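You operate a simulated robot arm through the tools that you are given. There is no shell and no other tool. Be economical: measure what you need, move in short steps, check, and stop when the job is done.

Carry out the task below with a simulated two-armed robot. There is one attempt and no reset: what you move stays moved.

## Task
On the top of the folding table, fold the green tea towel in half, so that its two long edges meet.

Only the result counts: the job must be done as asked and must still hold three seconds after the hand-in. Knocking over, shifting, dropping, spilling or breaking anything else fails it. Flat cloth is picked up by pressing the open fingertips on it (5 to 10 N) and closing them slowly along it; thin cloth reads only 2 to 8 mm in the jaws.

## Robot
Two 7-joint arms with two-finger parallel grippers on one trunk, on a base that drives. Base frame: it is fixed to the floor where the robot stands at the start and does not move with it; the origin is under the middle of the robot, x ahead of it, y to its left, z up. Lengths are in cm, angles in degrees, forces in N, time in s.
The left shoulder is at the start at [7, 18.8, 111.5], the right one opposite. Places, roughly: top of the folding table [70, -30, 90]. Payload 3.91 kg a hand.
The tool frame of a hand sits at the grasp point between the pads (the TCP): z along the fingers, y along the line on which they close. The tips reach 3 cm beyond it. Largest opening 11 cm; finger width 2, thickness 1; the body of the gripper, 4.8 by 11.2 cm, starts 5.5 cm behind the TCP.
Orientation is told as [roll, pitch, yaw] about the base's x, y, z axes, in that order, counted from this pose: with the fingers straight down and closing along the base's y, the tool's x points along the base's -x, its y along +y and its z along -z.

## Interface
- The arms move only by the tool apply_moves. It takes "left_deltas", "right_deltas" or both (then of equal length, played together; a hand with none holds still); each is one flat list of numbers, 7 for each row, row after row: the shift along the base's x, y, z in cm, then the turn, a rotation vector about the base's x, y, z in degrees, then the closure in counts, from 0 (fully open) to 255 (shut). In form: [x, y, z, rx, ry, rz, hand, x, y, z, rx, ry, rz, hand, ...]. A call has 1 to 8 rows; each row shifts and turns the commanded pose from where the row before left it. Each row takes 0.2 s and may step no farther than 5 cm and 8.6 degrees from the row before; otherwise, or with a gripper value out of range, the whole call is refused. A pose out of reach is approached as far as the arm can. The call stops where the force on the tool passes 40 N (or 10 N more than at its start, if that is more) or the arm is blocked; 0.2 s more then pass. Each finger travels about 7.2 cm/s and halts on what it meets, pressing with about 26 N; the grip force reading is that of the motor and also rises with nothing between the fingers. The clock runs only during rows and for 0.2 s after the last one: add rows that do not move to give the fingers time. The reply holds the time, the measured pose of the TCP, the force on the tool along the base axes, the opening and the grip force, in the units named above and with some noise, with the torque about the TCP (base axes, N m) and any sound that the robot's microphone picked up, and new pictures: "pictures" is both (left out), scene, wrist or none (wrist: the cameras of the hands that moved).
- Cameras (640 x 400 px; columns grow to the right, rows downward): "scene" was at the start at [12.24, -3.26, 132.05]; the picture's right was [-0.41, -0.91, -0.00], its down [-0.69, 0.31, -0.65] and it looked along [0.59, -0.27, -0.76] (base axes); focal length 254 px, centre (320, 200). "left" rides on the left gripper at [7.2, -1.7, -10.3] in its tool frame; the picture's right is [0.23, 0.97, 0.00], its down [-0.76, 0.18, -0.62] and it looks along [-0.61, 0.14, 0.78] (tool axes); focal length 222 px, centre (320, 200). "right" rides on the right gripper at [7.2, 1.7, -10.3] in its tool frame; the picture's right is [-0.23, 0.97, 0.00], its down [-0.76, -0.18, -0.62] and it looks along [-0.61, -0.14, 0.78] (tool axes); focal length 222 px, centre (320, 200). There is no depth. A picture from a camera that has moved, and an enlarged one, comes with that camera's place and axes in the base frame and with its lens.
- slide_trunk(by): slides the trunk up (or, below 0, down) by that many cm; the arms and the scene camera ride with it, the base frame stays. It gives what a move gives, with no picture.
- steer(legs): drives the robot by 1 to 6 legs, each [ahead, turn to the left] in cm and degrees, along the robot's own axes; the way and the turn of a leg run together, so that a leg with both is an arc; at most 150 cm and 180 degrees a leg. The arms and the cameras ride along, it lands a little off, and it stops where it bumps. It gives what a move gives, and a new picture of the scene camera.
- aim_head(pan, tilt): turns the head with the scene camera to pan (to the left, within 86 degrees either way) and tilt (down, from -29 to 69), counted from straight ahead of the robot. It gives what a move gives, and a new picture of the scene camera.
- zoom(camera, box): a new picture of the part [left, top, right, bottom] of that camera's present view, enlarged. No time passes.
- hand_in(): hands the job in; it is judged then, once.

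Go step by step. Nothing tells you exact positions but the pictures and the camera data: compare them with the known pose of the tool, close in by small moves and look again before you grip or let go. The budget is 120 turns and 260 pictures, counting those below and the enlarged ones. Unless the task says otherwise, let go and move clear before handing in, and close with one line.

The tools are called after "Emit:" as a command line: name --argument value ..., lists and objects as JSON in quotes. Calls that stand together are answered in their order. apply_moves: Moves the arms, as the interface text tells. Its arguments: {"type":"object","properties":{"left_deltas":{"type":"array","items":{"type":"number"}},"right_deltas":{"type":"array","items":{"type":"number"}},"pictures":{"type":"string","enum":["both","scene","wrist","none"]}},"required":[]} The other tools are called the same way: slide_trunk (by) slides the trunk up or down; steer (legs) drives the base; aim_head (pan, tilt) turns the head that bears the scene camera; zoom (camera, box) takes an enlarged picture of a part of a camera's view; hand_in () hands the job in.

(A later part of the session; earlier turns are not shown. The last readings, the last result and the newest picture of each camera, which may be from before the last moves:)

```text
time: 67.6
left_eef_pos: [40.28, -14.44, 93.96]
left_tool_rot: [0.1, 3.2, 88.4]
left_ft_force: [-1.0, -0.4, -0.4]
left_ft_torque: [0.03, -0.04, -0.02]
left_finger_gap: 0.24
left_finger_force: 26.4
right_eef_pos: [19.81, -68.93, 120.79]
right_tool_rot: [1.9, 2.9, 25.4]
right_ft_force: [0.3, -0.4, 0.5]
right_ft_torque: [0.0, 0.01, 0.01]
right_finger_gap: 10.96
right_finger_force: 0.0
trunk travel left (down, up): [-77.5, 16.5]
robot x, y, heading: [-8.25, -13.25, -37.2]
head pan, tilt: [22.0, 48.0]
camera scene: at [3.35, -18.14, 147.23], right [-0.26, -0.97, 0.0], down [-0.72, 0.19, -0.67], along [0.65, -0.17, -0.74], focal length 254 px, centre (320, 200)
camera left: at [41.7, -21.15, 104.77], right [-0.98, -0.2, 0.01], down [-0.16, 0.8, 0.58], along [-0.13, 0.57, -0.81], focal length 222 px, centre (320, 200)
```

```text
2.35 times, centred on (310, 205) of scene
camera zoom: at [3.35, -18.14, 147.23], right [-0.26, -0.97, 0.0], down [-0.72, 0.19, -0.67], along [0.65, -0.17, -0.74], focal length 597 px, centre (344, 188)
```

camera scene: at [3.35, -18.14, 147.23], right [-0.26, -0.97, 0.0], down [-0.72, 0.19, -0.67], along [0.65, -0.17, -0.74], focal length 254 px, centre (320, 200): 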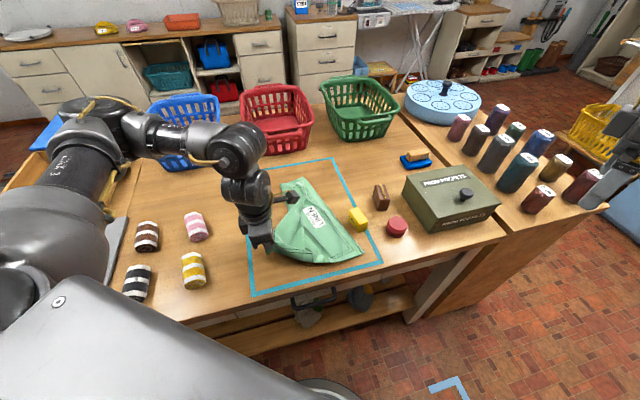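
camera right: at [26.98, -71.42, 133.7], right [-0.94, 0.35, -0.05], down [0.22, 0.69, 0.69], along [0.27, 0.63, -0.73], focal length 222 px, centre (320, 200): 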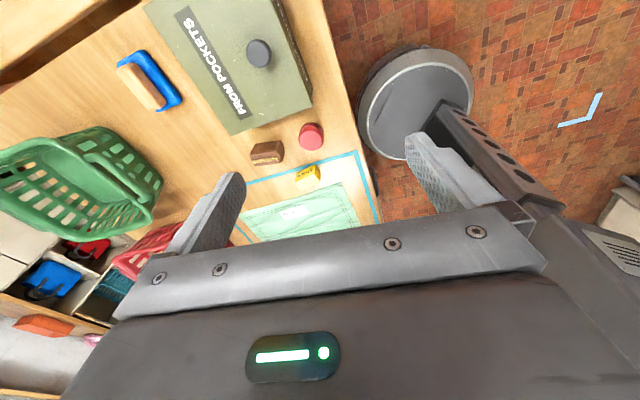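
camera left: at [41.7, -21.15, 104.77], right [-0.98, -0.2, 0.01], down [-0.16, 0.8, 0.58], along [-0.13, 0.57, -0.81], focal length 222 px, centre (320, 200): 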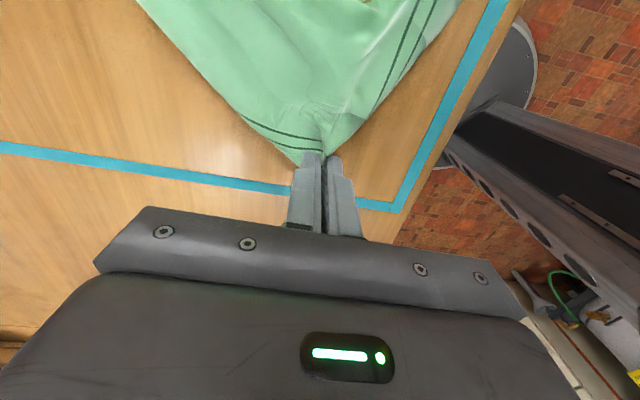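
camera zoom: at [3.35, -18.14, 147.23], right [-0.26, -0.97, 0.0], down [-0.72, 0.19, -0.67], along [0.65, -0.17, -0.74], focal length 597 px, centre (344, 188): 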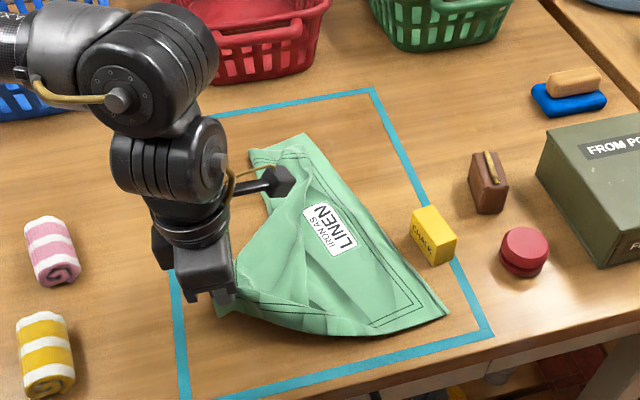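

The chalk is untouched. I'll pull D further to +y, stretching the towel flat and drawing C away from the chalk.

Emit:
apply_moves --left_deltas '[0, 2, -1, -3, 0, 0, 255, -0.3, 2, -1, 0, 0, 0, 255, -0.3, 2, -1, 0, 0, 0, 255, -0.3, 2, -0.9, 0, 0, 0, 255, 0, 2, 0, 0, 0, 0, 255]' --pictures "scene"

Emit:
zoom --camera "scene" --box '[220, 120, 400, 290]'

```text
time: 68.8
left_eef_pos: [39.26, -4.18, 90.05]
left_tool_rot: [-0.2, 6.3, 88.5]
left_ft_force: [0.3, -0.1, 0.1]
left_ft_torque: [-0.02, -0.01, -0.01]
left_finger_gap: 0.26
left_finger_force: 26.1
right_eef_pos: [19.8, -68.75, 120.74]
right_tool_rot: [1.9, 2.8, 25.4]
right_ft_force: [-0.4, 0.5, 0.3]
right_ft_torque: [-0.02, -0.02, -0.02]
right_finger_gap: 11.0
right_finger_force: 0.0
trunk travel left (down, up): [-77.5, 16.5]
robot x, y, heading: [-8.71, -13.29, -36.7]
head pan, tilt: [22.0, 48.0]
camera scene: at [3.31, -17.95, 147.24], right [-0.26, -0.97, 0.0], down [-0.72, 0.19, -0.67], along [0.65, -0.17, -0.74], focal length 254 px, centre (320, 200)
```

scene: 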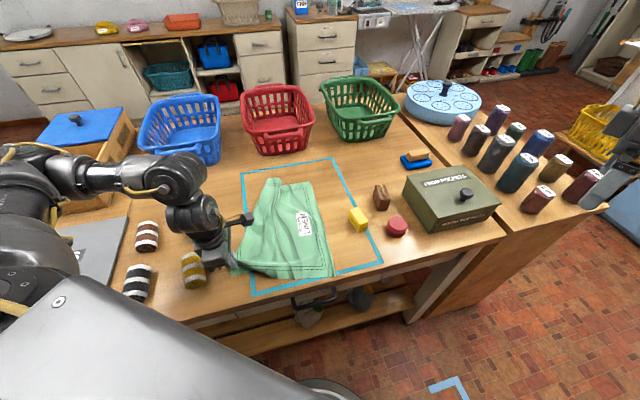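

```text
2.35 times, centred on (310, 205) of scene
camera zoom: at [3.31, -17.95, 147.24], right [-0.26, -0.97, 0.0], down [-0.72, 0.19, -0.67], along [0.65, -0.17, -0.74], focal length 597 px, centre (344, 188)
```

zoom: 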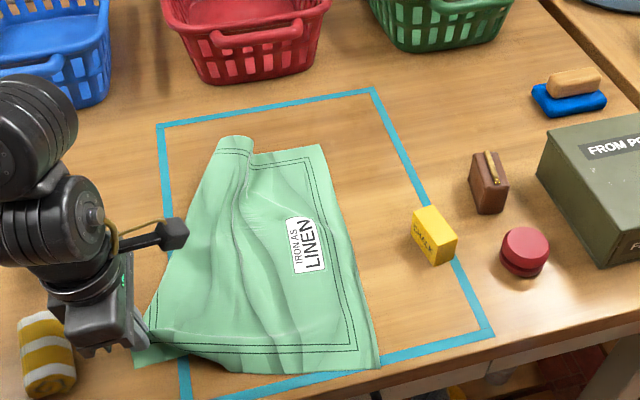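

The towel is spread out again and nothing else has moved. I'll release it, lift clear and drive to a stance facing the table squarely.

Emit:
apply_moves --left_deltas '[0, -0.3, 0, 0, 0, 0, 220, 0, 0, 0, 0, 0, 0, 180, 0, 0, 1, 0, 0, 0, 160, 0, 0, 4, 0, 0, 0, 150, 0, -1, 5, 0, 0, 0, 150, 0, -1, 5, 0, 0, 0, 150, 0, -1, 5, 0, 0, 0, 150, 2, -1, 4, 0, 0, 0, 150]' --pictures "none"

Emit:
steer --legs '[[9, 0], [0, 36]]'

Emit:
aim_head --pan -5 --tilt 52

```text
refused: row 5 steps farther than a row can; nothing moved
```

```text
time: 71.7
left_eef_pos: [31.68, 17.28, 90.16]
left_tool_rot: [-0.1, 6.2, 125.3]
left_ft_force: [0.1, 0.4, -0.1]
left_ft_torque: [-0.01, 0.03, -0.03]
left_finger_gap: 0.25
left_finger_force: 25.5
right_eef_pos: [54.56, -46.26, 120.79]
right_tool_rot: [1.9, 2.8, 62.2]
right_ft_force: [-0.6, -0.3, -0.4]
right_ft_torque: [-0.02, -0.05, -0.04]
right_finger_gap: 10.98
right_finger_force: 0.1
trunk travel left (down, up): [-77.5, 16.5]
robot x, y, heading: [-1.45, -18.37, 0.0]
head pan, tilt: [22.0, 48.0]
camera scene: at [11.13, -15.43, 147.23], right [0.37, -0.93, 0.0], down [-0.69, -0.28, -0.67], along [0.62, 0.25, -0.74], focal length 254 px, centre (320, 200)
```

scene: 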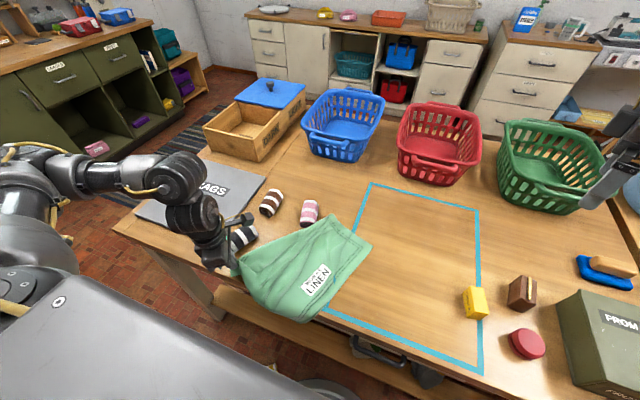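

```text
time: 72.6
left_eef_pos: [31.76, 17.24, 90.07]
left_tool_rot: [-0.1, 6.2, 125.1]
left_ft_force: [-0.4, -0.5, -0.1]
left_ft_torque: [0.01, 0.0, -0.02]
left_finger_gap: 0.26
left_finger_force: 26.6
right_eef_pos: [54.72, -46.2, 120.7]
right_tool_rot: [1.9, 2.8, 62.2]
right_ft_force: [-0.6, 0.2, -0.2]
right_ft_torque: [0.02, 0.01, 0.01]
right_finger_gap: 11.01
right_finger_force: 0.1
trunk travel left (down, up): [-77.5, 16.5]
robot x, y, heading: [-0.92, -18.55, 0.1]
head pan, tilt: [-5.0, 52.0]
camera scene: at [11.31, -19.01, 146.69], right [-0.09, -1.0, 0.0], down [-0.78, 0.07, -0.62], along [0.61, -0.05, -0.79], focal length 254 px, centre (320, 200)
```

scene: 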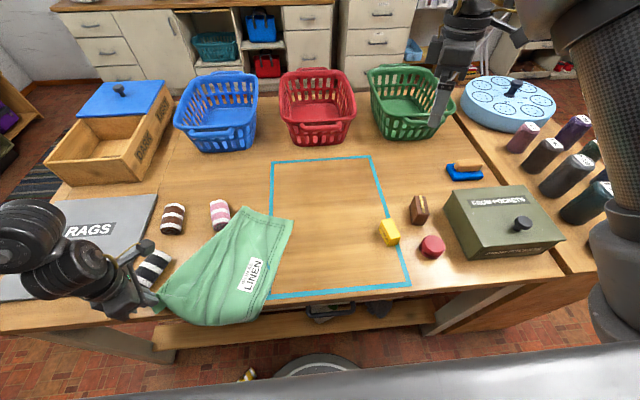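

That was my mistake. The release call was refused, and the drive I had batched with it dragged the held towel across the table. I need to see what got disturbed, because the yellow roll looks like it's off the table.

Emit:
zoom --camera "scene" --box '[0, 160, 340, 400]'

Emit:
aim_head --pan 25 --tilt 69

```text
1.67 times, centred on (170, 280) of scene
camera zoom: at [11.31, -19.01, 146.69], right [-0.09, -1.0, 0.0], down [-0.78, 0.07, -0.62], along [0.61, -0.05, -0.79], focal length 423 px, centre (570, 67)
```

zoom: 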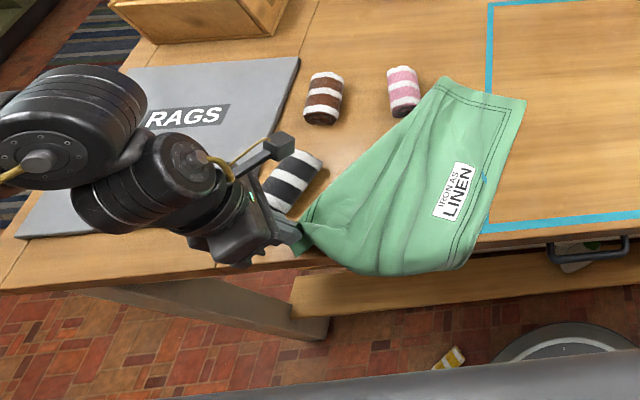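

```text
time: 73.5
left_eef_pos: [31.7, 17.11, 90.13]
left_tool_rot: [-0.1, 6.2, 125.2]
left_ft_force: [0.1, -0.3, 0.7]
left_ft_torque: [-0.02, -0.01, -0.05]
left_finger_gap: 0.25
left_finger_force: 25.8
right_eef_pos: [54.74, -46.26, 120.77]
right_tool_rot: [1.9, 2.8, 62.2]
right_ft_force: [0.3, -0.2, 0.2]
right_ft_torque: [-0.04, -0.04, 0.0]
right_finger_gap: 11.01
right_finger_force: 0.1
trunk travel left (down, up): [-77.5, 16.5]
robot x, y, heading: [-1.11, -18.13, -0.1]
head pan, tilt: [25.0, 68.8]
camera scene: at [8.91, -16.0, 144.77], right [0.42, -0.91, 0.0], down [-0.85, -0.39, -0.36], along [0.33, 0.15, -0.93], focal length 254 px, centre (320, 200)
```

scene: 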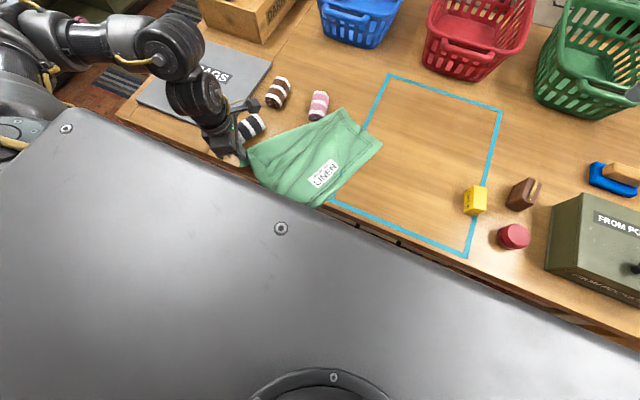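

The yellow roll has fallen to the floor beside the base, and the black roll has been nudged. I'll first let go of the towel here with a minimal opening and lift straight up, away from the black roll.

Emit:
apply_moves --left_deltas '[0, 0, -0.3, 0, 0, 0, 235, 0, 0, 0, 0, 0, 0, 215, 0, 0, 0, 0, 0, 0, 205, 0, 0, 1.5, 0, 0, 0, 205, 0, 0, 3, 0, 0, 0, 205, 0, 0, 4, 0, 0, 0, 205, 0, 0, 4.5, 0, 0, 0, 205, 0, 0, 4.5, 0, 0, 0, 205]' --pictures "wrist"

```text
time: 75.3
left_eef_pos: [33.36, 17.47, 106.7]
left_tool_rot: [0.7, 6.0, 125.0]
left_ft_force: [2.6, 1.3, 5.6]
left_ft_torque: [-0.07, 0.17, 0.02]
left_finger_gap: 2.14
left_finger_force: 0.0
left hand out of reach, approached as far as the arm can: row 6, 7
right_eef_pos: [54.82, -46.29, 120.63]
right_tool_rot: [2.1, 2.7, 62.3]
right_ft_force: [0.6, 0.5, -0.7]
right_ft_torque: [-0.02, 0.07, 0.05]
right_finger_gap: 11.01
right_finger_force: 0.1
trunk travel left (down, up): [-77.5, 16.5]
robot x, y, heading: [-1.25, -18.15, -0.2]
head pan, tilt: [25.0, 68.8]
camera left: at [38.33, 13.45, 117.84], right [-0.67, -0.74, 0.03], down [-0.61, 0.58, 0.54], along [-0.42, 0.34, -0.84], focal length 222 px, centre (320, 200)
```

left: 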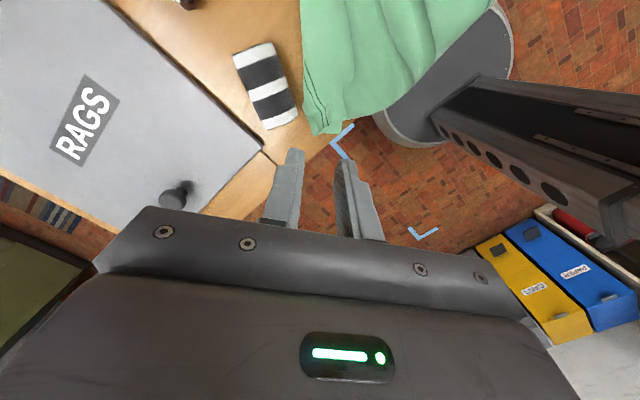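

The black roll is turned by about 25°, and the yellow roll is on the floor near (23,13). I'll fix these as well as I can. First I'll get the towel back to its place: the left hand goes to the middle of the BC edge to pull it to -y.

Emit:
apply_moves --left_deltas '[2, -1, 0, 2.6, 1.5, -7.4, 205, 1, -4, 0, 2.7, 1.4, -7.4, 195, 1, -4.5, 0, 0, 0, -7.4, 180, 1, -4.5, 0, 0, 0, -7.4, 165, 1, -4.5, -1, 0, 0, -7.4, 150, 1, -4.5, -1, 0, 0, -7.4, 150, 1, -4.5, -2, 0, 0, -7.4, 150]' --pictures "both"

```text
refused: row 7 steps farther than a row can; nothing moved
```

Emit:
apply_moves --left_deltas '[2, -1, 0, 2.6, 1.5, -7.4, 205, 1, -4, 0, 2.7, 1.4, -7.4, 195, 1, -4.5, 0, 0, 0, -7.4, 180, 1, -4.5, 0, 0, 0, -7.4, 165, 1, -4.5, -1, 0, 0, -7.4, 150, 1, -4.5, -1, 0, 0, -7.4, 150, 1, -4.3, -1.5, 0, 0, -7.4, 150]' --pictures "both"

```text
time: 76.9
left_eef_pos: [41.35, -9.7, 103.26]
left_tool_rot: [0.1, 0.0, 73.4]
left_ft_force: [-0.1, 0.2, 0.0]
left_ft_torque: [0.05, 0.01, 0.01]
left_finger_gap: 4.52
left_finger_force: 0.1
right_eef_pos: [54.76, -46.36, 120.62]
right_tool_rot: [1.9, 2.7, 62.2]
right_ft_force: [-0.5, -0.6, -0.1]
right_ft_torque: [-0.01, 0.0, -0.02]
right_finger_gap: 11.0
right_finger_force: 0.1
trunk travel left (down, up): [-77.5, 16.5]
robot x, y, heading: [-1.44, -17.97, -0.2]
head pan, tilt: [25.0, 68.8]
camera scene: at [9.03, -16.24, 144.76], right [0.42, -0.91, 0.0], down [-0.85, -0.39, -0.36], along [0.33, 0.15, -0.93], focal length 254 px, centre (320, 200)
camera left: at [40.95, -17.13, 113.71], right [-1.0, 0.06, 0.0], down [0.05, 0.78, 0.62], along [0.04, 0.62, -0.78], focal length 222 px, centre (320, 200)
```

scene: 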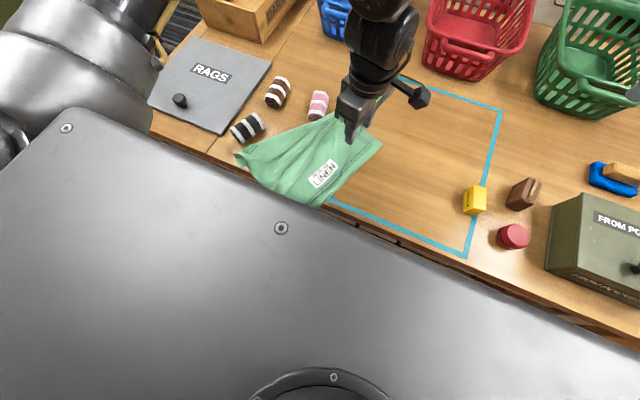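
left: 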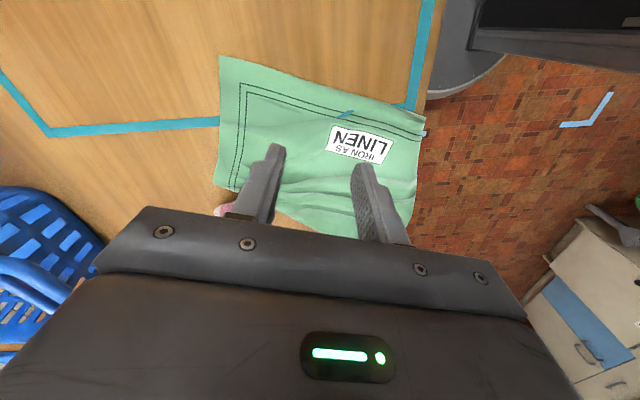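

The BC edge midpoint is at (41.4,-11.2). I'm lowering onto it.

Emit:
apply_moves --left_deltas '[0, -0.4, -4.5, 0, 0, -3, 150, 0, -0.2, -4.5, 0, 0, 0, 150, 0, 0, -3.5, 0, 0, 0, 150, 0, 0, -1.2, 0, 0, 0, 150, 0, 0, -0.4, 0, 0, 0, 150]' --pictures "wrist"

```text
time: 78.1
left_eef_pos: [41.18, -10.19, 89.28]
left_tool_rot: [0.0, 0.2, 70.4]
left_ft_force: [0.4, 0.3, 0.2]
left_ft_torque: [-0.01, 0.0, -0.01]
left_finger_gap: 4.51
left_finger_force: 0.1
right_eef_pos: [54.72, -46.22, 120.75]
right_tool_rot: [1.8, 2.8, 62.2]
right_ft_force: [-0.4, 0.1, -1.1]
right_ft_torque: [0.02, 0.0, -0.03]
right_finger_gap: 11.02
right_finger_force: 0.1
trunk travel left (down, up): [-77.5, 16.5]
robot x, y, heading: [-1.58, -18.11, -0.3]
head pan, tilt: [25.0, 68.8]
camera left: at [40.34, -17.48, 99.78], right [-0.99, 0.11, 0.0], down [0.09, 0.78, 0.62], along [0.07, 0.62, -0.78], focal length 222 px, centre (320, 200)
```

left: 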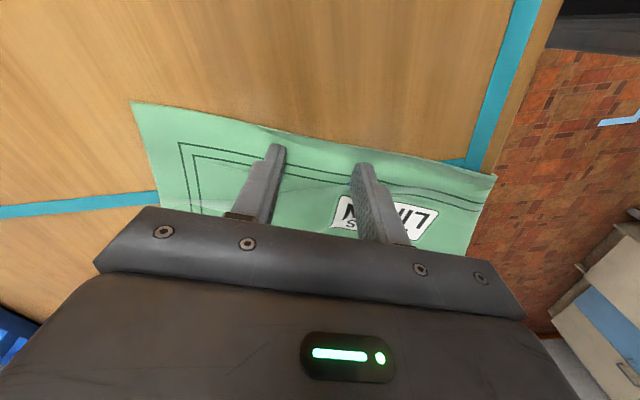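

Emit:
apply_moves --left_deltas '[0, 0, -0.25, 0, 0, 0, 155, 0, 0, 0, 0, 0, 0, 170, 0, 0, 0, 0, 0, 0, 185, 0, 0, 0, 0, 0, 0, 200, 0, 0, 0, 0, 0, 0, 215, 0, 0, 0, 0, 0, 0, 230, 0, 0, 0, 0, 0, 0, 245, 0, 0, 0, 0, 0, 0, 255]' --pictures "none"

Emit:
apply_moves --left_deltas '[0.3, -1.5, 0.8, 0, 0, 0, 255, 0.6, -2, 0.5, 0, 0, 0, 255, 1.0, -2, 0, 0, 0, 0, 255, 1.2, -2, 0, 0, 0, 0, 255, 1.2, -2, 0, 0, 0, 0, 255, 1.2, -2, 0, 0, 0, 0, 255]' --pictures "both"

```text
time: 79.9
left_eef_pos: [41.19, -10.0, 89.21]
left_tool_rot: [-0.1, 0.3, 70.5]
left_ft_force: [0.0, -0.2, 7.5]
left_ft_torque: [-0.02, 0.02, -0.03]
left_finger_gap: 0.22
left_finger_force: 25.8
right_eef_pos: [54.63, -46.16, 120.77]
right_tool_rot: [1.9, 2.7, 62.3]
right_ft_force: [-0.2, 0.0, 0.2]
right_ft_torque: [-0.01, 0.03, -0.06]
right_finger_gap: 10.98
right_finger_force: 0.1
trunk travel left (down, up): [-77.5, 16.5]
robot x, y, heading: [-1.58, -18.36, -0.4]
head pan, tilt: [25.0, 68.8]
```

```text
time: 81.3
left_eef_pos: [46.77, -21.61, 90.27]
left_tool_rot: [-0.1, 0.2, 70.4]
left_ft_force: [0.2, -0.3, -0.2]
left_ft_torque: [0.02, -0.01, -0.01]
left_finger_gap: 0.25
left_finger_force: 26.3
right_eef_pos: [54.71, -46.24, 120.71]
right_tool_rot: [2.0, 2.7, 62.2]
right_ft_force: [0.1, -0.2, 0.1]
right_ft_torque: [0.01, -0.01, -0.01]
right_finger_gap: 10.99
right_finger_force: 0.0
trunk travel left (down, up): [-77.5, 16.5]
robot x, y, heading: [-1.51, -18.28, -0.1]
head pan, tilt: [25.0, 68.8]
camera scene: at [8.92, -16.15, 144.77], right [0.42, -0.91, 0.0], down [-0.85, -0.39, -0.36], along [0.33, 0.15, -0.93], focal length 254 px, centre (320, 200)
camera left: at [45.78, -29.0, 100.72], right [-0.99, 0.11, 0.0], down [0.09, 0.78, 0.62], along [0.07, 0.62, -0.78], focal length 222 px, centre (320, 200)
```

scene: 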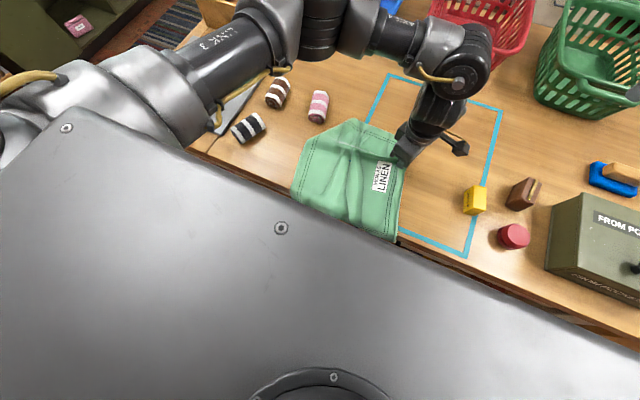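
left: 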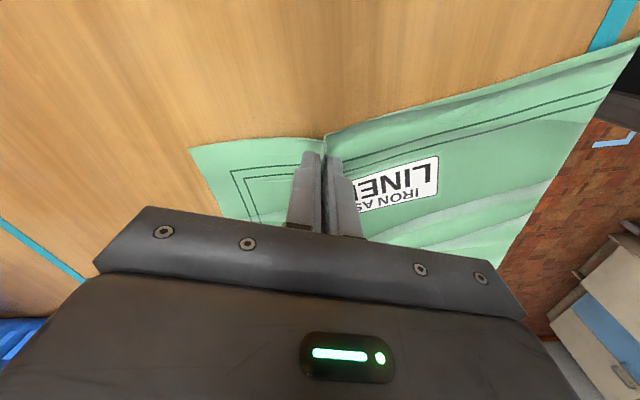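

The towel trails nicely and has come off the rolls. I'll pull it to its original place, with the middle of BC at about (54,-31).

Emit:
apply_moves --left_deltas '[1.8, -2, 0, 0, 0, 3, 255, 1.8, -2, 0, 0, 0, 3, 255, 1.8, -2, 0, 0, 0, 3, 255, 1.8, -2, -0.3, 0, 0, 3, 255, 0.3, -1, -0.3, 0, 0, 3, 255]' --pictures "scene"

```text
time: 82.5
left_eef_pos: [52.33, -28.65, 89.29]
left_tool_rot: [0.0, 0.2, 85.4]
left_ft_force: [0.3, -0.6, -0.5]
left_ft_torque: [0.0, -0.01, -0.04]
left_finger_gap: 0.24
left_finger_force: 26.0
left hand out of reach, approached as far as the arm can: row 4, 5
right_eef_pos: [54.64, -46.13, 120.63]
right_tool_rot: [1.9, 2.8, 62.2]
right_ft_force: [0.2, 0.9, -0.2]
right_ft_torque: [-0.02, -0.02, -0.02]
right_finger_gap: 11.01
right_finger_force: 0.1
trunk travel left (down, up): [-77.5, 16.5]
robot x, y, heading: [-1.28, -18.34, -0.1]
head pan, tilt: [25.0, 68.8]
camera scene: at [8.9, -16.01, 144.77], right [0.42, -0.91, 0.0], down [-0.85, -0.39, -0.36], along [0.33, 0.15, -0.93], focal length 254 px, centre (320, 200)
```

scene: 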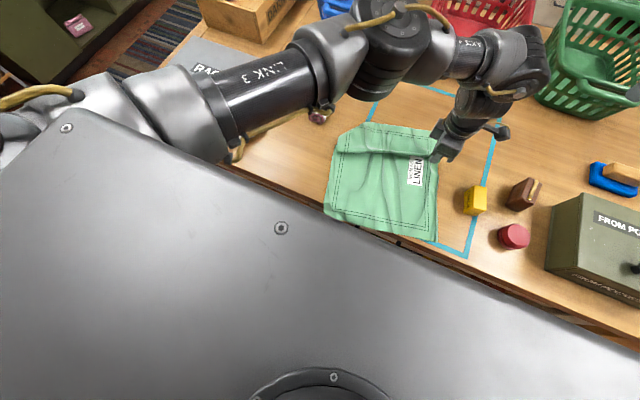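

The towel is back near its place. I'll release it and lift clear, checking before any driving.

Emit:
apply_moves --left_deltas '[0, 0, 0, 0, 0, 0, 230, 0, 0, 0, 0, 0, 0, 200, 0, 0, 0, 0, 0, 0, 180, 0, 0, 2, 0, 0, 0, 170, 0, 0.5, 4, 0, 0, 0, 160, 0, 1, 4.5, 0, 0, 0, 150, -1, 1.5, 4.5, 0, 0, 0, 150, -1, 2, 4.3, 0, 0, 0, 150]' --pictures "wrist"

```text
time: 84.3
left_eef_pos: [50.07, -23.34, 108.7]
left_tool_rot: [-0.1, 0.3, 85.5]
left_ft_force: [-0.4, 0.3, -0.2]
left_ft_torque: [0.0, 0.02, -0.01]
left_finger_gap: 4.54
left_finger_force: 0.0
right_eef_pos: [54.47, -46.0, 120.83]
right_tool_rot: [1.9, 2.8, 62.2]
right_ft_force: [0.2, -0.2, 1.1]
right_ft_torque: [-0.03, -0.01, -0.04]
right_finger_gap: 11.02
right_finger_force: 0.0
trunk travel left (down, up): [-77.5, 16.5]
robot x, y, heading: [-1.44, -18.58, -0.2]
head pan, tilt: [25.0, 68.8]
camera left: at [51.15, -30.75, 119.14], right [-0.99, -0.15, 0.0], down [-0.12, 0.78, 0.62], along [-0.09, 0.61, -0.79], focal length 222 px, centre (320, 200)
```

left: 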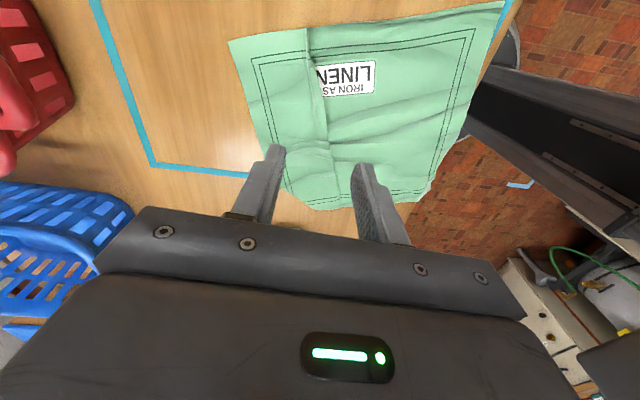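

The towel is nearly flat again. Next come the displaced rolls, so I'll take a fresh look at them.

Emit:
aim_head --pan 45 --tilt 58

Emit:
zoom --camera "scene" --box '[240, 40, 560, 240]'

```text
time: 85.2
left_eef_pos: [50.3, -23.63, 108.43]
left_tool_rot: [0.0, 0.2, 85.5]
left_ft_force: [-0.7, 0.3, -0.6]
left_ft_torque: [0.0, 0.01, -0.02]
left_finger_gap: 4.52
left_finger_force: 0.1
right_eef_pos: [54.66, -46.33, 120.65]
right_tool_rot: [2.0, 2.7, 62.2]
right_ft_force: [-0.1, 0.3, 0.6]
right_ft_torque: [-0.02, -0.02, 0.01]
right_finger_gap: 11.01
right_finger_force: 0.1
trunk travel left (down, up): [-77.5, 16.5]
robot x, y, heading: [-1.18, -18.4, 0.1]
head pan, tilt: [45.0, 58.0]
camera scene: at [8.76, -13.57, 145.93], right [0.7, -0.71, 0.0], down [-0.6, -0.6, -0.53], along [0.38, 0.37, -0.85], focal length 254 px, centre (320, 200)
```

scene: 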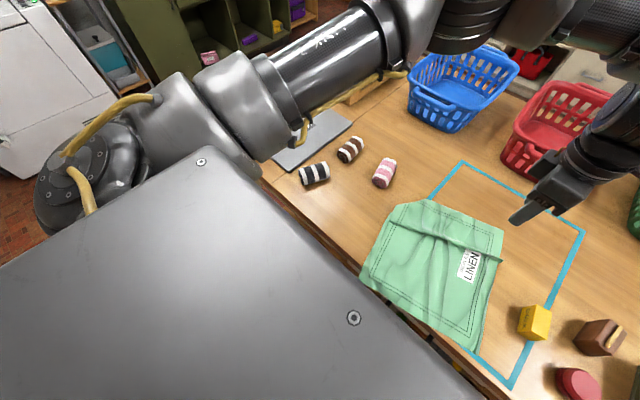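

```text
2.00 times, centred on (400, 140) of scene
camera zoom: at [8.76, -13.57, 145.93], right [0.7, -0.71, 0.0], down [-0.6, -0.6, -0.53], along [0.38, 0.37, -0.85], focal length 507 px, centre (160, 320)
```

zoom: 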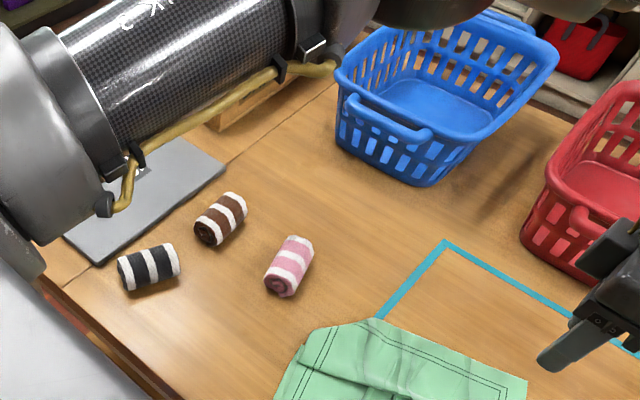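

The brown and pink rolls are where they started. The black one sits at (39.3,18.9), turned by -32°, and it began at (39.2,17.8) along x. I'll go there to turn it back.

Emit:
apply_moves --left_deltas '[-1.3, 4.8, 0, 0, 0, 7.8, 70, -1.3, 4.8, 0, 0, 0, 7.8, 70, -1.3, 4.8, 0, 0, 0, 7.8, 70, -1.3, 4.8, 0, 0, 0, 7.8, 70, -1.3, 4.8, 0, 0, 0, 7.8, 70, -1.3, 4.8, 0, 0, 0, 7.8, 70, -1.3, 4.8, 0, 0, 0, 7.8, 70, -1.3, 4.8, 0, 0, 0, 7.8, 70]' --pictures "wrist"

```text
time: 87.0
left_eef_pos: [39.81, 14.92, 108.81]
left_tool_rot: [0.1, 0.4, 147.9]
left_ft_force: [0.4, 0.1, -0.2]
left_ft_torque: [-0.04, 0.0, -0.01]
left_finger_gap: 7.98
left_finger_force: 0.0
right_eef_pos: [54.66, -45.9, 120.94]
right_tool_rot: [1.8, 2.9, 62.2]
right_ft_force: [-0.7, -0.5, 0.4]
right_ft_torque: [-0.05, -0.02, 0.01]
right_finger_gap: 11.01
right_finger_force: 0.0
trunk travel left (down, up): [-77.5, 16.5]
robot x, y, heading: [-1.34, -18.26, -0.3]
head pan, tilt: [45.0, 58.0]
camera left: at [46.8, 12.52, 119.34], right [-0.33, -0.95, 0.0], down [-0.74, 0.26, 0.62], along [-0.59, 0.2, -0.79], focal length 222 px, centre (320, 200)
```

left: 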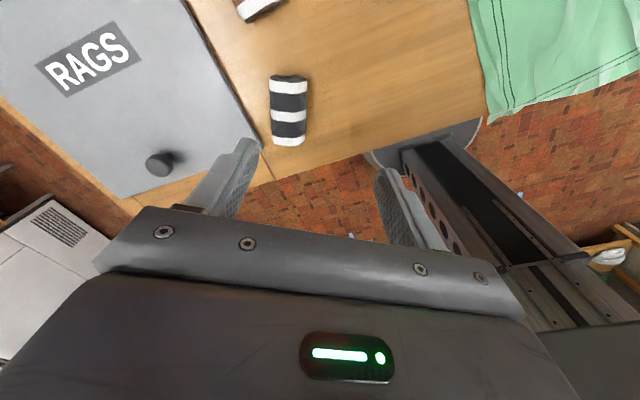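

Emit:
apply_moves --left_deltas '[-0.3, 2.2, -3.5, 0, 0, 4, 70, -0.2, 2.2, -3.5, 0, 0, 0, 70, 0, 0, -3, 0, 0, 0, 70]' --pictures "wrist"

```text
time: 87.8
left_eef_pos: [39.37, 19.18, 98.88]
left_tool_rot: [-0.1, 0.3, 151.8]
left_ft_force: [0.7, 0.9, -0.9]
left_ft_torque: [-0.01, -0.04, -0.01]
left_finger_gap: 7.99
left_finger_force: 0.1
right_eef_pos: [54.73, -46.24, 120.83]
right_tool_rot: [2.1, 2.8, 62.2]
right_ft_force: [-0.3, -1.1, -0.9]
right_ft_torque: [-0.02, 0.02, -0.03]
right_finger_gap: 11.0
right_finger_force: 0.1
trunk travel left (down, up): [-77.5, 16.5]
robot x, y, heading: [-1.24, -17.94, 0.0]
head pan, tilt: [45.0, 58.0]
camera left: at [46.45, 17.15, 109.29], right [-0.26, -0.97, 0.0], down [-0.76, 0.2, 0.62], along [-0.6, 0.16, -0.78], focal length 222 px, centre (320, 200)
```

left: 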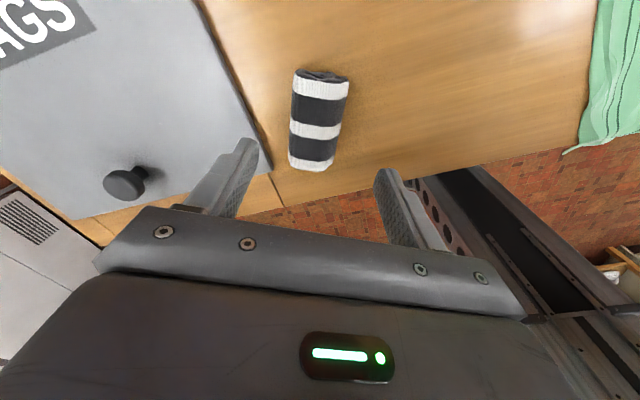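

The roll is centred between the fingers. I'll narrow the gap to keep clear of the RAGS board and lower.

Emit:
apply_moves --left_deltas '[0, -0.1, -2, 0, 0, 0, 92, 0, 0, -3, 0, 0, 0, 92, 0, 0, -2, 0, 0, 0, 92, 0, 0, -1, 0, 0, 0, 92]' --pictures "wrist"

```text
time: 88.8
left_eef_pos: [39.46, 19.06, 90.67]
left_tool_rot: [0.0, 0.2, 151.7]
left_ft_force: [-0.2, 0.5, 0.8]
left_ft_torque: [0.0, 0.01, -0.01]
left_finger_gap: 7.02
left_finger_force: 0.1
right_eef_pos: [54.59, -46.11, 120.69]
right_tool_rot: [2.0, 2.8, 62.3]
right_ft_force: [-0.5, 1.5, -1.0]
right_ft_torque: [0.0, -0.01, -0.04]
right_finger_gap: 10.97
right_finger_force: 0.1
trunk travel left (down, up): [-77.5, 16.5]
robot x, y, heading: [-1.63, -18.37, -0.2]
head pan, tilt: [45.0, 58.0]
camera left: at [46.54, 17.17, 101.21], right [-0.26, -0.97, 0.0], down [-0.76, 0.2, 0.62], along [-0.6, 0.16, -0.78], focal length 222 px, centre (320, 200)
```

left: 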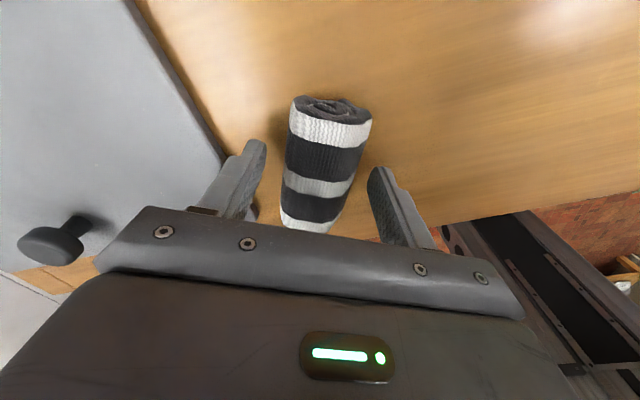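

Emit:
apply_moves --left_deltas '[0, 0, 0, 0, 0, 0, 115, 0, 0, 0, 0, 0, 0, 130, 0, 0, 0, 0, 0, 0, 145, 0, 0, 0, 0, 0, 0, 160, 0, 0, 0, 0, 0, 0, 160]' --pictures "none"

```text
time: 90.0
left_eef_pos: [39.46, 19.13, 90.9]
left_tool_rot: [0.0, 0.2, 151.8]
left_ft_force: [-0.6, 0.1, 0.2]
left_ft_torque: [-0.01, -0.04, 0.0]
left_finger_gap: 5.85
left_finger_force: 25.9
right_eef_pos: [54.7, -46.14, 120.66]
right_tool_rot: [1.9, 2.8, 62.2]
right_ft_force: [0.0, 0.0, -0.1]
right_ft_torque: [-0.01, -0.04, -0.01]
right_finger_gap: 11.0
right_finger_force: 0.0
trunk travel left (down, up): [-77.5, 16.5]
robot x, y, heading: [-1.25, -18.22, -0.0]
head pan, tilt: [45.0, 58.0]
```

Gripped at 5.85 cm. I'll rotate it back by 28° and shift it 1.2 cm toward -y, then release.

Emit:
apply_moves --left_deltas '[0, -0.3, 0.2, 0, 0, 7, 160, 0, -0.4, 0, 0, 0, 7, 160, -0.1, -0.4, 0, 0, 0, 7, 160, -0.1, -0.2, 0, 0, 0, 7, 160, 0, 0, -0.2, 0, 0, 0, 160]' --pictures "wrist"

```text
time: 91.2
left_eef_pos: [39.3, 17.71, 90.83]
left_tool_rot: [-0.1, 0.2, 179.9]
left_ft_force: [0.3, 0.5, 0.5]
left_ft_torque: [-0.03, 0.04, -0.01]
left_finger_gap: 5.85
left_finger_force: 26.0
right_eef_pos: [54.59, -46.29, 120.79]
right_tool_rot: [1.9, 2.8, 62.2]
right_ft_force: [-0.5, -0.5, 0.4]
right_ft_torque: [-0.02, -0.01, -0.01]
right_finger_gap: 10.96
right_finger_force: 0.1
trunk travel left (down, up): [-77.5, 16.5]
robot x, y, heading: [-1.16, -18.47, 0.1]
head pan, tilt: [45.0, 58.0]
camera left: at [46.4, 19.39, 101.24], right [0.22, -0.97, 0.0], down [-0.76, -0.18, 0.62], along [-0.6, -0.14, -0.78], focal length 222 px, centre (320, 200)
```

left: 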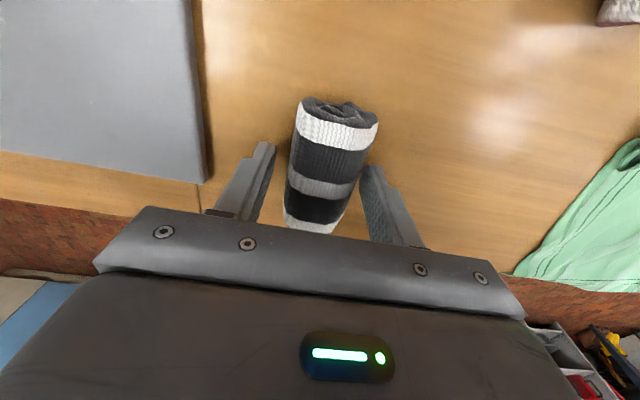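

Emit:
apply_moves --left_deltas '[0, 0, 0, 0, 0, 0, 130, 0, 0, 0, 0, 0, 0, 95, 0, 0, 0, 0, 0, 0, 92, 0, 0, 4.5, 0, 0, 0, 92, 0, 0, 4.8, 0, 0, 0, 92, 0, 0, 4.8, 0, 0, 0, 92]' --pictures "wrist"

```text
time: 92.6
left_eef_pos: [39.24, 17.7, 104.78]
left_tool_rot: [-0.1, 0.2, 179.9]
left_ft_force: [-0.5, -0.7, -0.4]
left_ft_torque: [0.02, -0.02, -0.01]
left_finger_gap: 7.04
left_finger_force: 0.0
right_eef_pos: [54.58, -46.11, 120.71]
right_tool_rot: [1.8, 2.7, 62.1]
right_ft_force: [1.0, -0.5, 0.1]
right_ft_torque: [0.01, 0.03, -0.02]
right_finger_gap: 11.02
right_finger_force: 0.0
trunk travel left (down, up): [-77.5, 16.5]
robot x, y, heading: [-1.37, -18.2, -0.1]
head pan, tilt: [45.0, 58.0]
camera left: at [46.39, 19.36, 115.33], right [0.22, -0.97, 0.0], down [-0.76, -0.18, 0.62], along [-0.6, -0.14, -0.78], focal length 222 px, centre (320, 200)
```

left: 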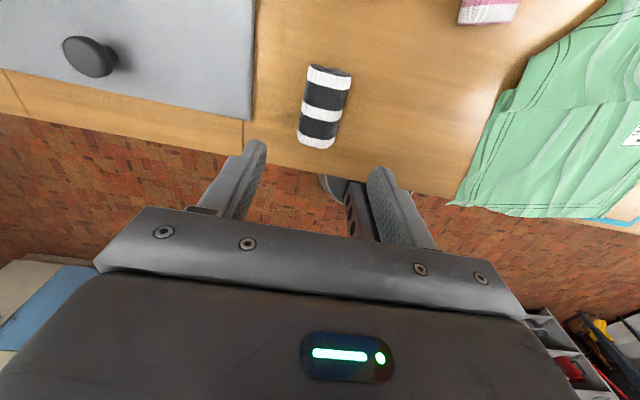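

The black roll is back in place. Now I'll back the robot straight away from the table to find the yellow roll on the floor.

Emit:
steer --legs '[[-28, 0]]'

Emit:
aim_head --pan 25 --tilt 60

```text
time: 94.5
left_eef_pos: [11.97, 17.7, 104.71]
left_tool_rot: [0.0, 0.0, 179.5]
left_ft_force: [1.4, 0.6, 0.2]
left_ft_torque: [-0.04, 0.02, -0.02]
left_finger_gap: 7.04
left_finger_force: 0.0
right_eef_pos: [27.04, -46.3, 120.73]
right_tool_rot: [2.0, 2.9, 61.9]
right_ft_force: [-0.5, -1.1, -0.6]
right_ft_torque: [0.02, 0.02, 0.0]
right_finger_gap: 11.01
right_finger_force: 0.0
trunk travel left (down, up): [-77.5, 16.5]
robot x, y, heading: [-29.18, -18.54, -0.2]
head pan, tilt: [45.0, 58.0]
camera scene: at [-18.8, -13.41, 145.92], right [0.7, -0.71, 0.0], down [-0.6, -0.6, -0.53], along [0.38, 0.37, -0.85], focal length 254 px, centre (320, 200)
```

scene: 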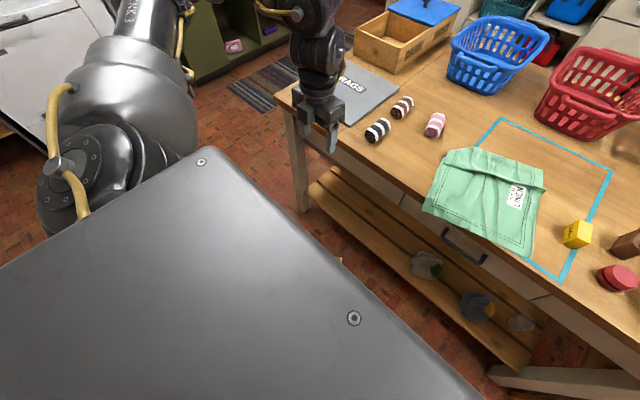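

```text
time: 95.3
left_eef_pos: [11.79, 17.67, 104.74]
left_tool_rot: [0.0, 0.3, 179.5]
left_ft_force: [0.0, 0.5, -0.1]
left_ft_torque: [-0.03, 0.01, -0.05]
left_finger_gap: 7.05
left_finger_force: 0.1
right_eef_pos: [26.88, -46.38, 120.77]
right_tool_rot: [1.9, 2.7, 61.9]
right_ft_force: [0.8, 0.3, -0.5]
right_ft_torque: [0.0, 0.01, -0.01]
right_finger_gap: 10.98
right_finger_force: 0.1
trunk travel left (down, up): [-77.5, 16.5]
robot x, y, heading: [-29.11, -18.26, -0.5]
head pan, tilt: [25.0, 60.0]
camera scene: at [-17.86, -15.47, 145.71], right [0.42, -0.91, 0.0], down [-0.79, -0.36, -0.5], along [0.45, 0.21, -0.87], focal length 254 px, centre (320, 200)
```

scene: 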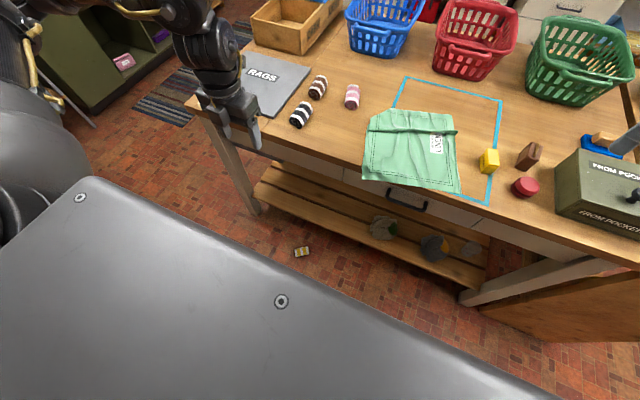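

Emit:
zoom --camera "scene" --box '[250, 180, 410, 280]'

```text
4.00 times, centred on (330, 230) of scene
camera zoom: at [-17.86, -15.47, 145.71], right [0.42, -0.91, 0.0], down [-0.79, -0.36, -0.5], along [0.45, 0.21, -0.87], focal length 1015 px, centre (280, 80)
```

zoom: 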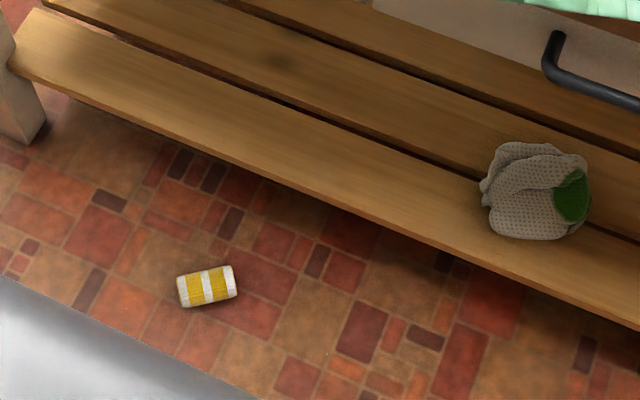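

The yellow roll is on the floor at about (21,14). I'll back off a bit more so that the hands clear the table when the trunk goes down.

Emit:
steer --legs '[[-15, 0]]'

```text
time: 96.7
left_eef_pos: [-3.22, 17.8, 104.73]
left_tool_rot: [-0.1, 0.1, 179.6]
left_ft_force: [0.4, 1.0, -0.2]
left_ft_torque: [0.03, 0.01, -0.03]
left_finger_gap: 7.02
left_finger_force: 0.0
right_eef_pos: [11.87, -46.12, 120.74]
right_tool_rot: [1.9, 2.8, 62.0]
right_ft_force: [0.1, -0.3, -0.2]
right_ft_torque: [-0.01, 0.05, 0.03]
right_finger_gap: 11.02
right_finger_force: 0.0
trunk travel left (down, up): [-77.5, 16.5]
robot x, y, heading: [-44.26, -18.22, -0.3]
head pan, tilt: [25.0, 60.0]
camera scene: at [-32.7, -15.36, 145.68], right [0.42, -0.91, 0.0], down [-0.79, -0.36, -0.5], along [0.45, 0.21, -0.87], focal length 254 px, centre (320, 200)
```

scene: 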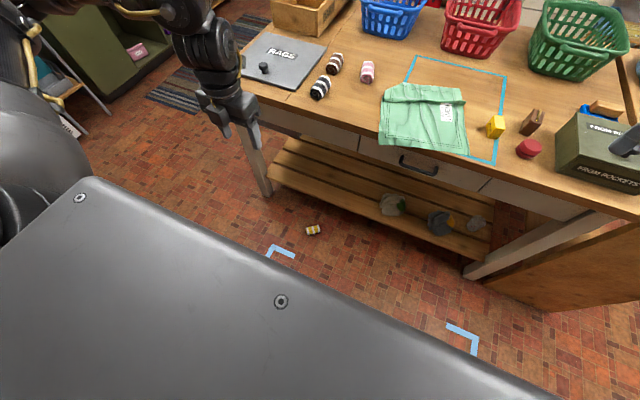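

There's clear space now. I'll lower the trunk to reach the floor.

Emit:
slide_trunk --by -56

```text
refused: -56 is not a number from -40 to 40
```

Emit:
slide_trunk --by -28

Emit:
slide_trunk --by -30

Emit:
aim_head --pan 25 --tilt 45

```text
time: 99.5
left_eef_pos: [-3.31, 17.88, 76.88]
left_tool_rot: [0.0, 0.3, 179.6]
left_ft_force: [-0.5, 0.0, -0.5]
left_ft_torque: [0.03, 0.04, -0.02]
left_finger_gap: 7.03
left_finger_force: 0.0
right_eef_pos: [11.84, -46.11, 92.91]
right_tool_rot: [1.9, 2.6, 62.0]
right_ft_force: [-0.1, -1.0, -0.6]
right_ft_torque: [0.04, 0.01, 0.01]
right_finger_gap: 11.03
right_finger_force: 0.1
trunk travel left (down, up): [-49.5, 44.5]
robot x, y, heading: [-44.1, -18.07, -0.2]
head pan, tilt: [25.0, 60.0]
```

```text
time: 102.5
left_eef_pos: [-3.3, 17.86, 46.73]
left_tool_rot: [0.0, 0.2, 179.6]
left_ft_force: [-0.4, -0.8, 0.4]
left_ft_torque: [0.03, 0.01, 0.01]
left_finger_gap: 7.03
left_finger_force: 0.1
right_eef_pos: [11.77, -46.07, 62.8]
right_tool_rot: [1.8, 2.7, 62.0]
right_ft_force: [-0.9, -0.5, 0.0]
right_ft_torque: [0.0, 0.01, 0.0]
right_finger_gap: 11.01
right_finger_force: 0.0
trunk travel left (down, up): [-19.5, 74.5]
robot x, y, heading: [-44.08, -18.11, -0.2]
head pan, tilt: [25.0, 60.0]
```

```text
time: 103.3
left_eef_pos: [-3.36, 17.81, 46.78]
left_tool_rot: [0.0, 0.3, 179.6]
left_ft_force: [-0.6, -0.2, 0.6]
left_ft_torque: [0.0, 0.01, 0.0]
left_finger_gap: 7.04
left_finger_force: 0.0
right_eef_pos: [11.86, -46.13, 62.71]
right_tool_rot: [2.0, 2.7, 62.1]
right_ft_force: [0.0, 0.0, 0.0]
right_ft_torque: [-0.01, -0.03, -0.01]
right_finger_gap: 11.01
right_finger_force: 0.0
trunk travel left (down, up): [-19.5, 74.5]
robot x, y, heading: [-44.02, -18.03, -0.2]
head pan, tilt: [25.0, 45.0]
camera scene: at [-31.58, -14.76, 89.64], right [0.42, -0.91, 0.0], down [-0.64, -0.3, -0.71], along [0.64, 0.29, -0.71], focal length 254 px, centre (320, 200)
```

scene: 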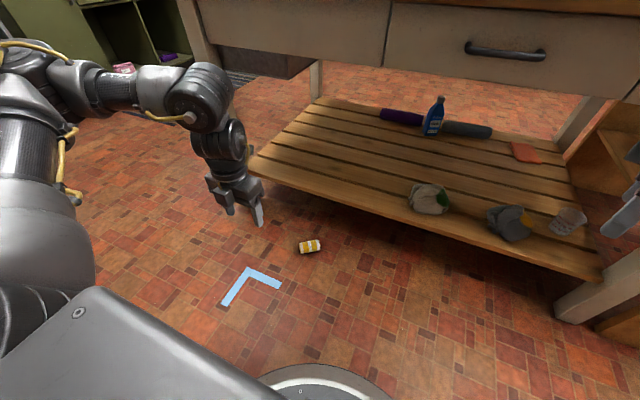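

The roll is at (21.3,13.9), with its axis at about -52°. I'm moving the left hand above it with a matching yaw.

Emit:
apply_moves --left_deltas '[3.05, -0.47, -3.3, 0, 0, -6.45, 70, 3.05, -0.47, -3.3, 0, 0, -6.45, 70, 3.05, -0.47, -3.3, 0, 0, -6.45, 70, 3.05, -0.47, -3.3, 0, 0, -6.45, 70, 3.05, -0.47, -3.3, 0, 0, -6.45, 70, 3.05, -0.47, -3.3, 0, 0, -6.45, 70, 3.05, -0.47, -3.3, 0, 0, -6.45, 70, 3.05, -0.47, -3.3, 0, 0, -6.45, 70]' --pictures "both"

```text
time: 105.1
left_eef_pos: [21.0, 14.1, 20.52]
left_tool_rot: [-0.1, 0.2, 127.9]
left_ft_force: [0.4, -0.6, 0.7]
left_ft_torque: [-0.08, 0.03, -0.02]
left_finger_gap: 7.98
left_finger_force: 0.1
right_eef_pos: [11.86, -46.07, 62.71]
right_tool_rot: [2.1, 2.6, 62.1]
right_ft_force: [0.3, -0.2, -0.6]
right_ft_torque: [0.0, -0.02, 0.02]
right_finger_gap: 11.0
right_finger_force: 0.1
trunk travel left (down, up): [-19.5, 74.5]
robot x, y, heading: [-44.0, -18.18, -0.1]
head pan, tilt: [25.0, 45.0]
camera scene: at [-31.56, -14.83, 89.65], right [0.42, -0.91, 0.0], down [-0.64, -0.29, -0.71], along [0.64, 0.3, -0.71], focal length 254 px, centre (320, 200)
camera left: at [26.76, 9.44, 31.0], right [-0.63, -0.78, 0.0], down [-0.61, 0.49, 0.62], along [-0.48, 0.39, -0.78], focal length 222 px, centre (320, 200)
```

scene: 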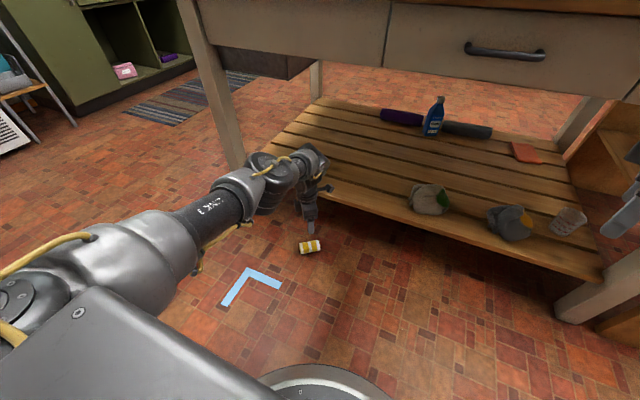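
left: 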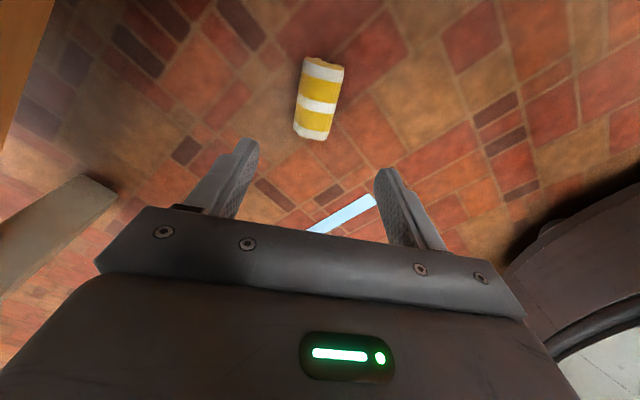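

The roll is centred under the hand. I'll lower over it.

Emit:
apply_moves --left_deltas '[0.2, -0.1, -4, 0, 0, 0, 80, 0.1, 0, -4, 0, 0, 0, 80, 0, 0, -4, 0, 0, 0, 80, 0, 0, -3, 0, 0, 0, 80]' --pictures "wrist"

```text
time: 106.1
left_eef_pos: [18.38, 11.8, 10.6]
left_tool_rot: [0.0, 0.1, 127.9]
left_ft_force: [0.2, -0.8, -0.3]
left_ft_torque: [-0.01, 0.01, -0.01]
left_finger_gap: 7.55
left_finger_force: 0.2
left hand out of reach, approached as far as the arm can: row 2, 3, 4
right_eef_pos: [11.91, -46.09, 62.75]
right_tool_rot: [2.0, 2.7, 62.0]
right_ft_force: [-0.4, -0.1, 0.6]
right_ft_torque: [-0.02, 0.02, 0.02]
right_finger_gap: 10.99
right_finger_force: 0.0
trunk travel left (down, up): [-19.5, 74.5]
robot x, y, heading: [-44.22, -18.34, -0.3]
head pan, tilt: [25.0, 45.0]
camera left: at [24.13, 7.02, 21.07], right [-0.63, -0.78, 0.0], down [-0.61, 0.49, 0.62], along [-0.48, 0.39, -0.78], focal length 222 px, centre (320, 200)
```

left: 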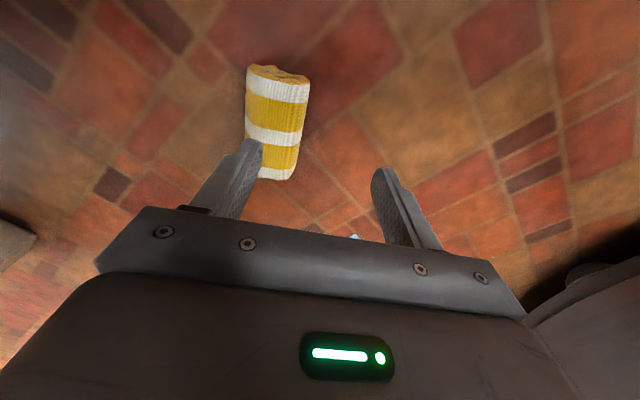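

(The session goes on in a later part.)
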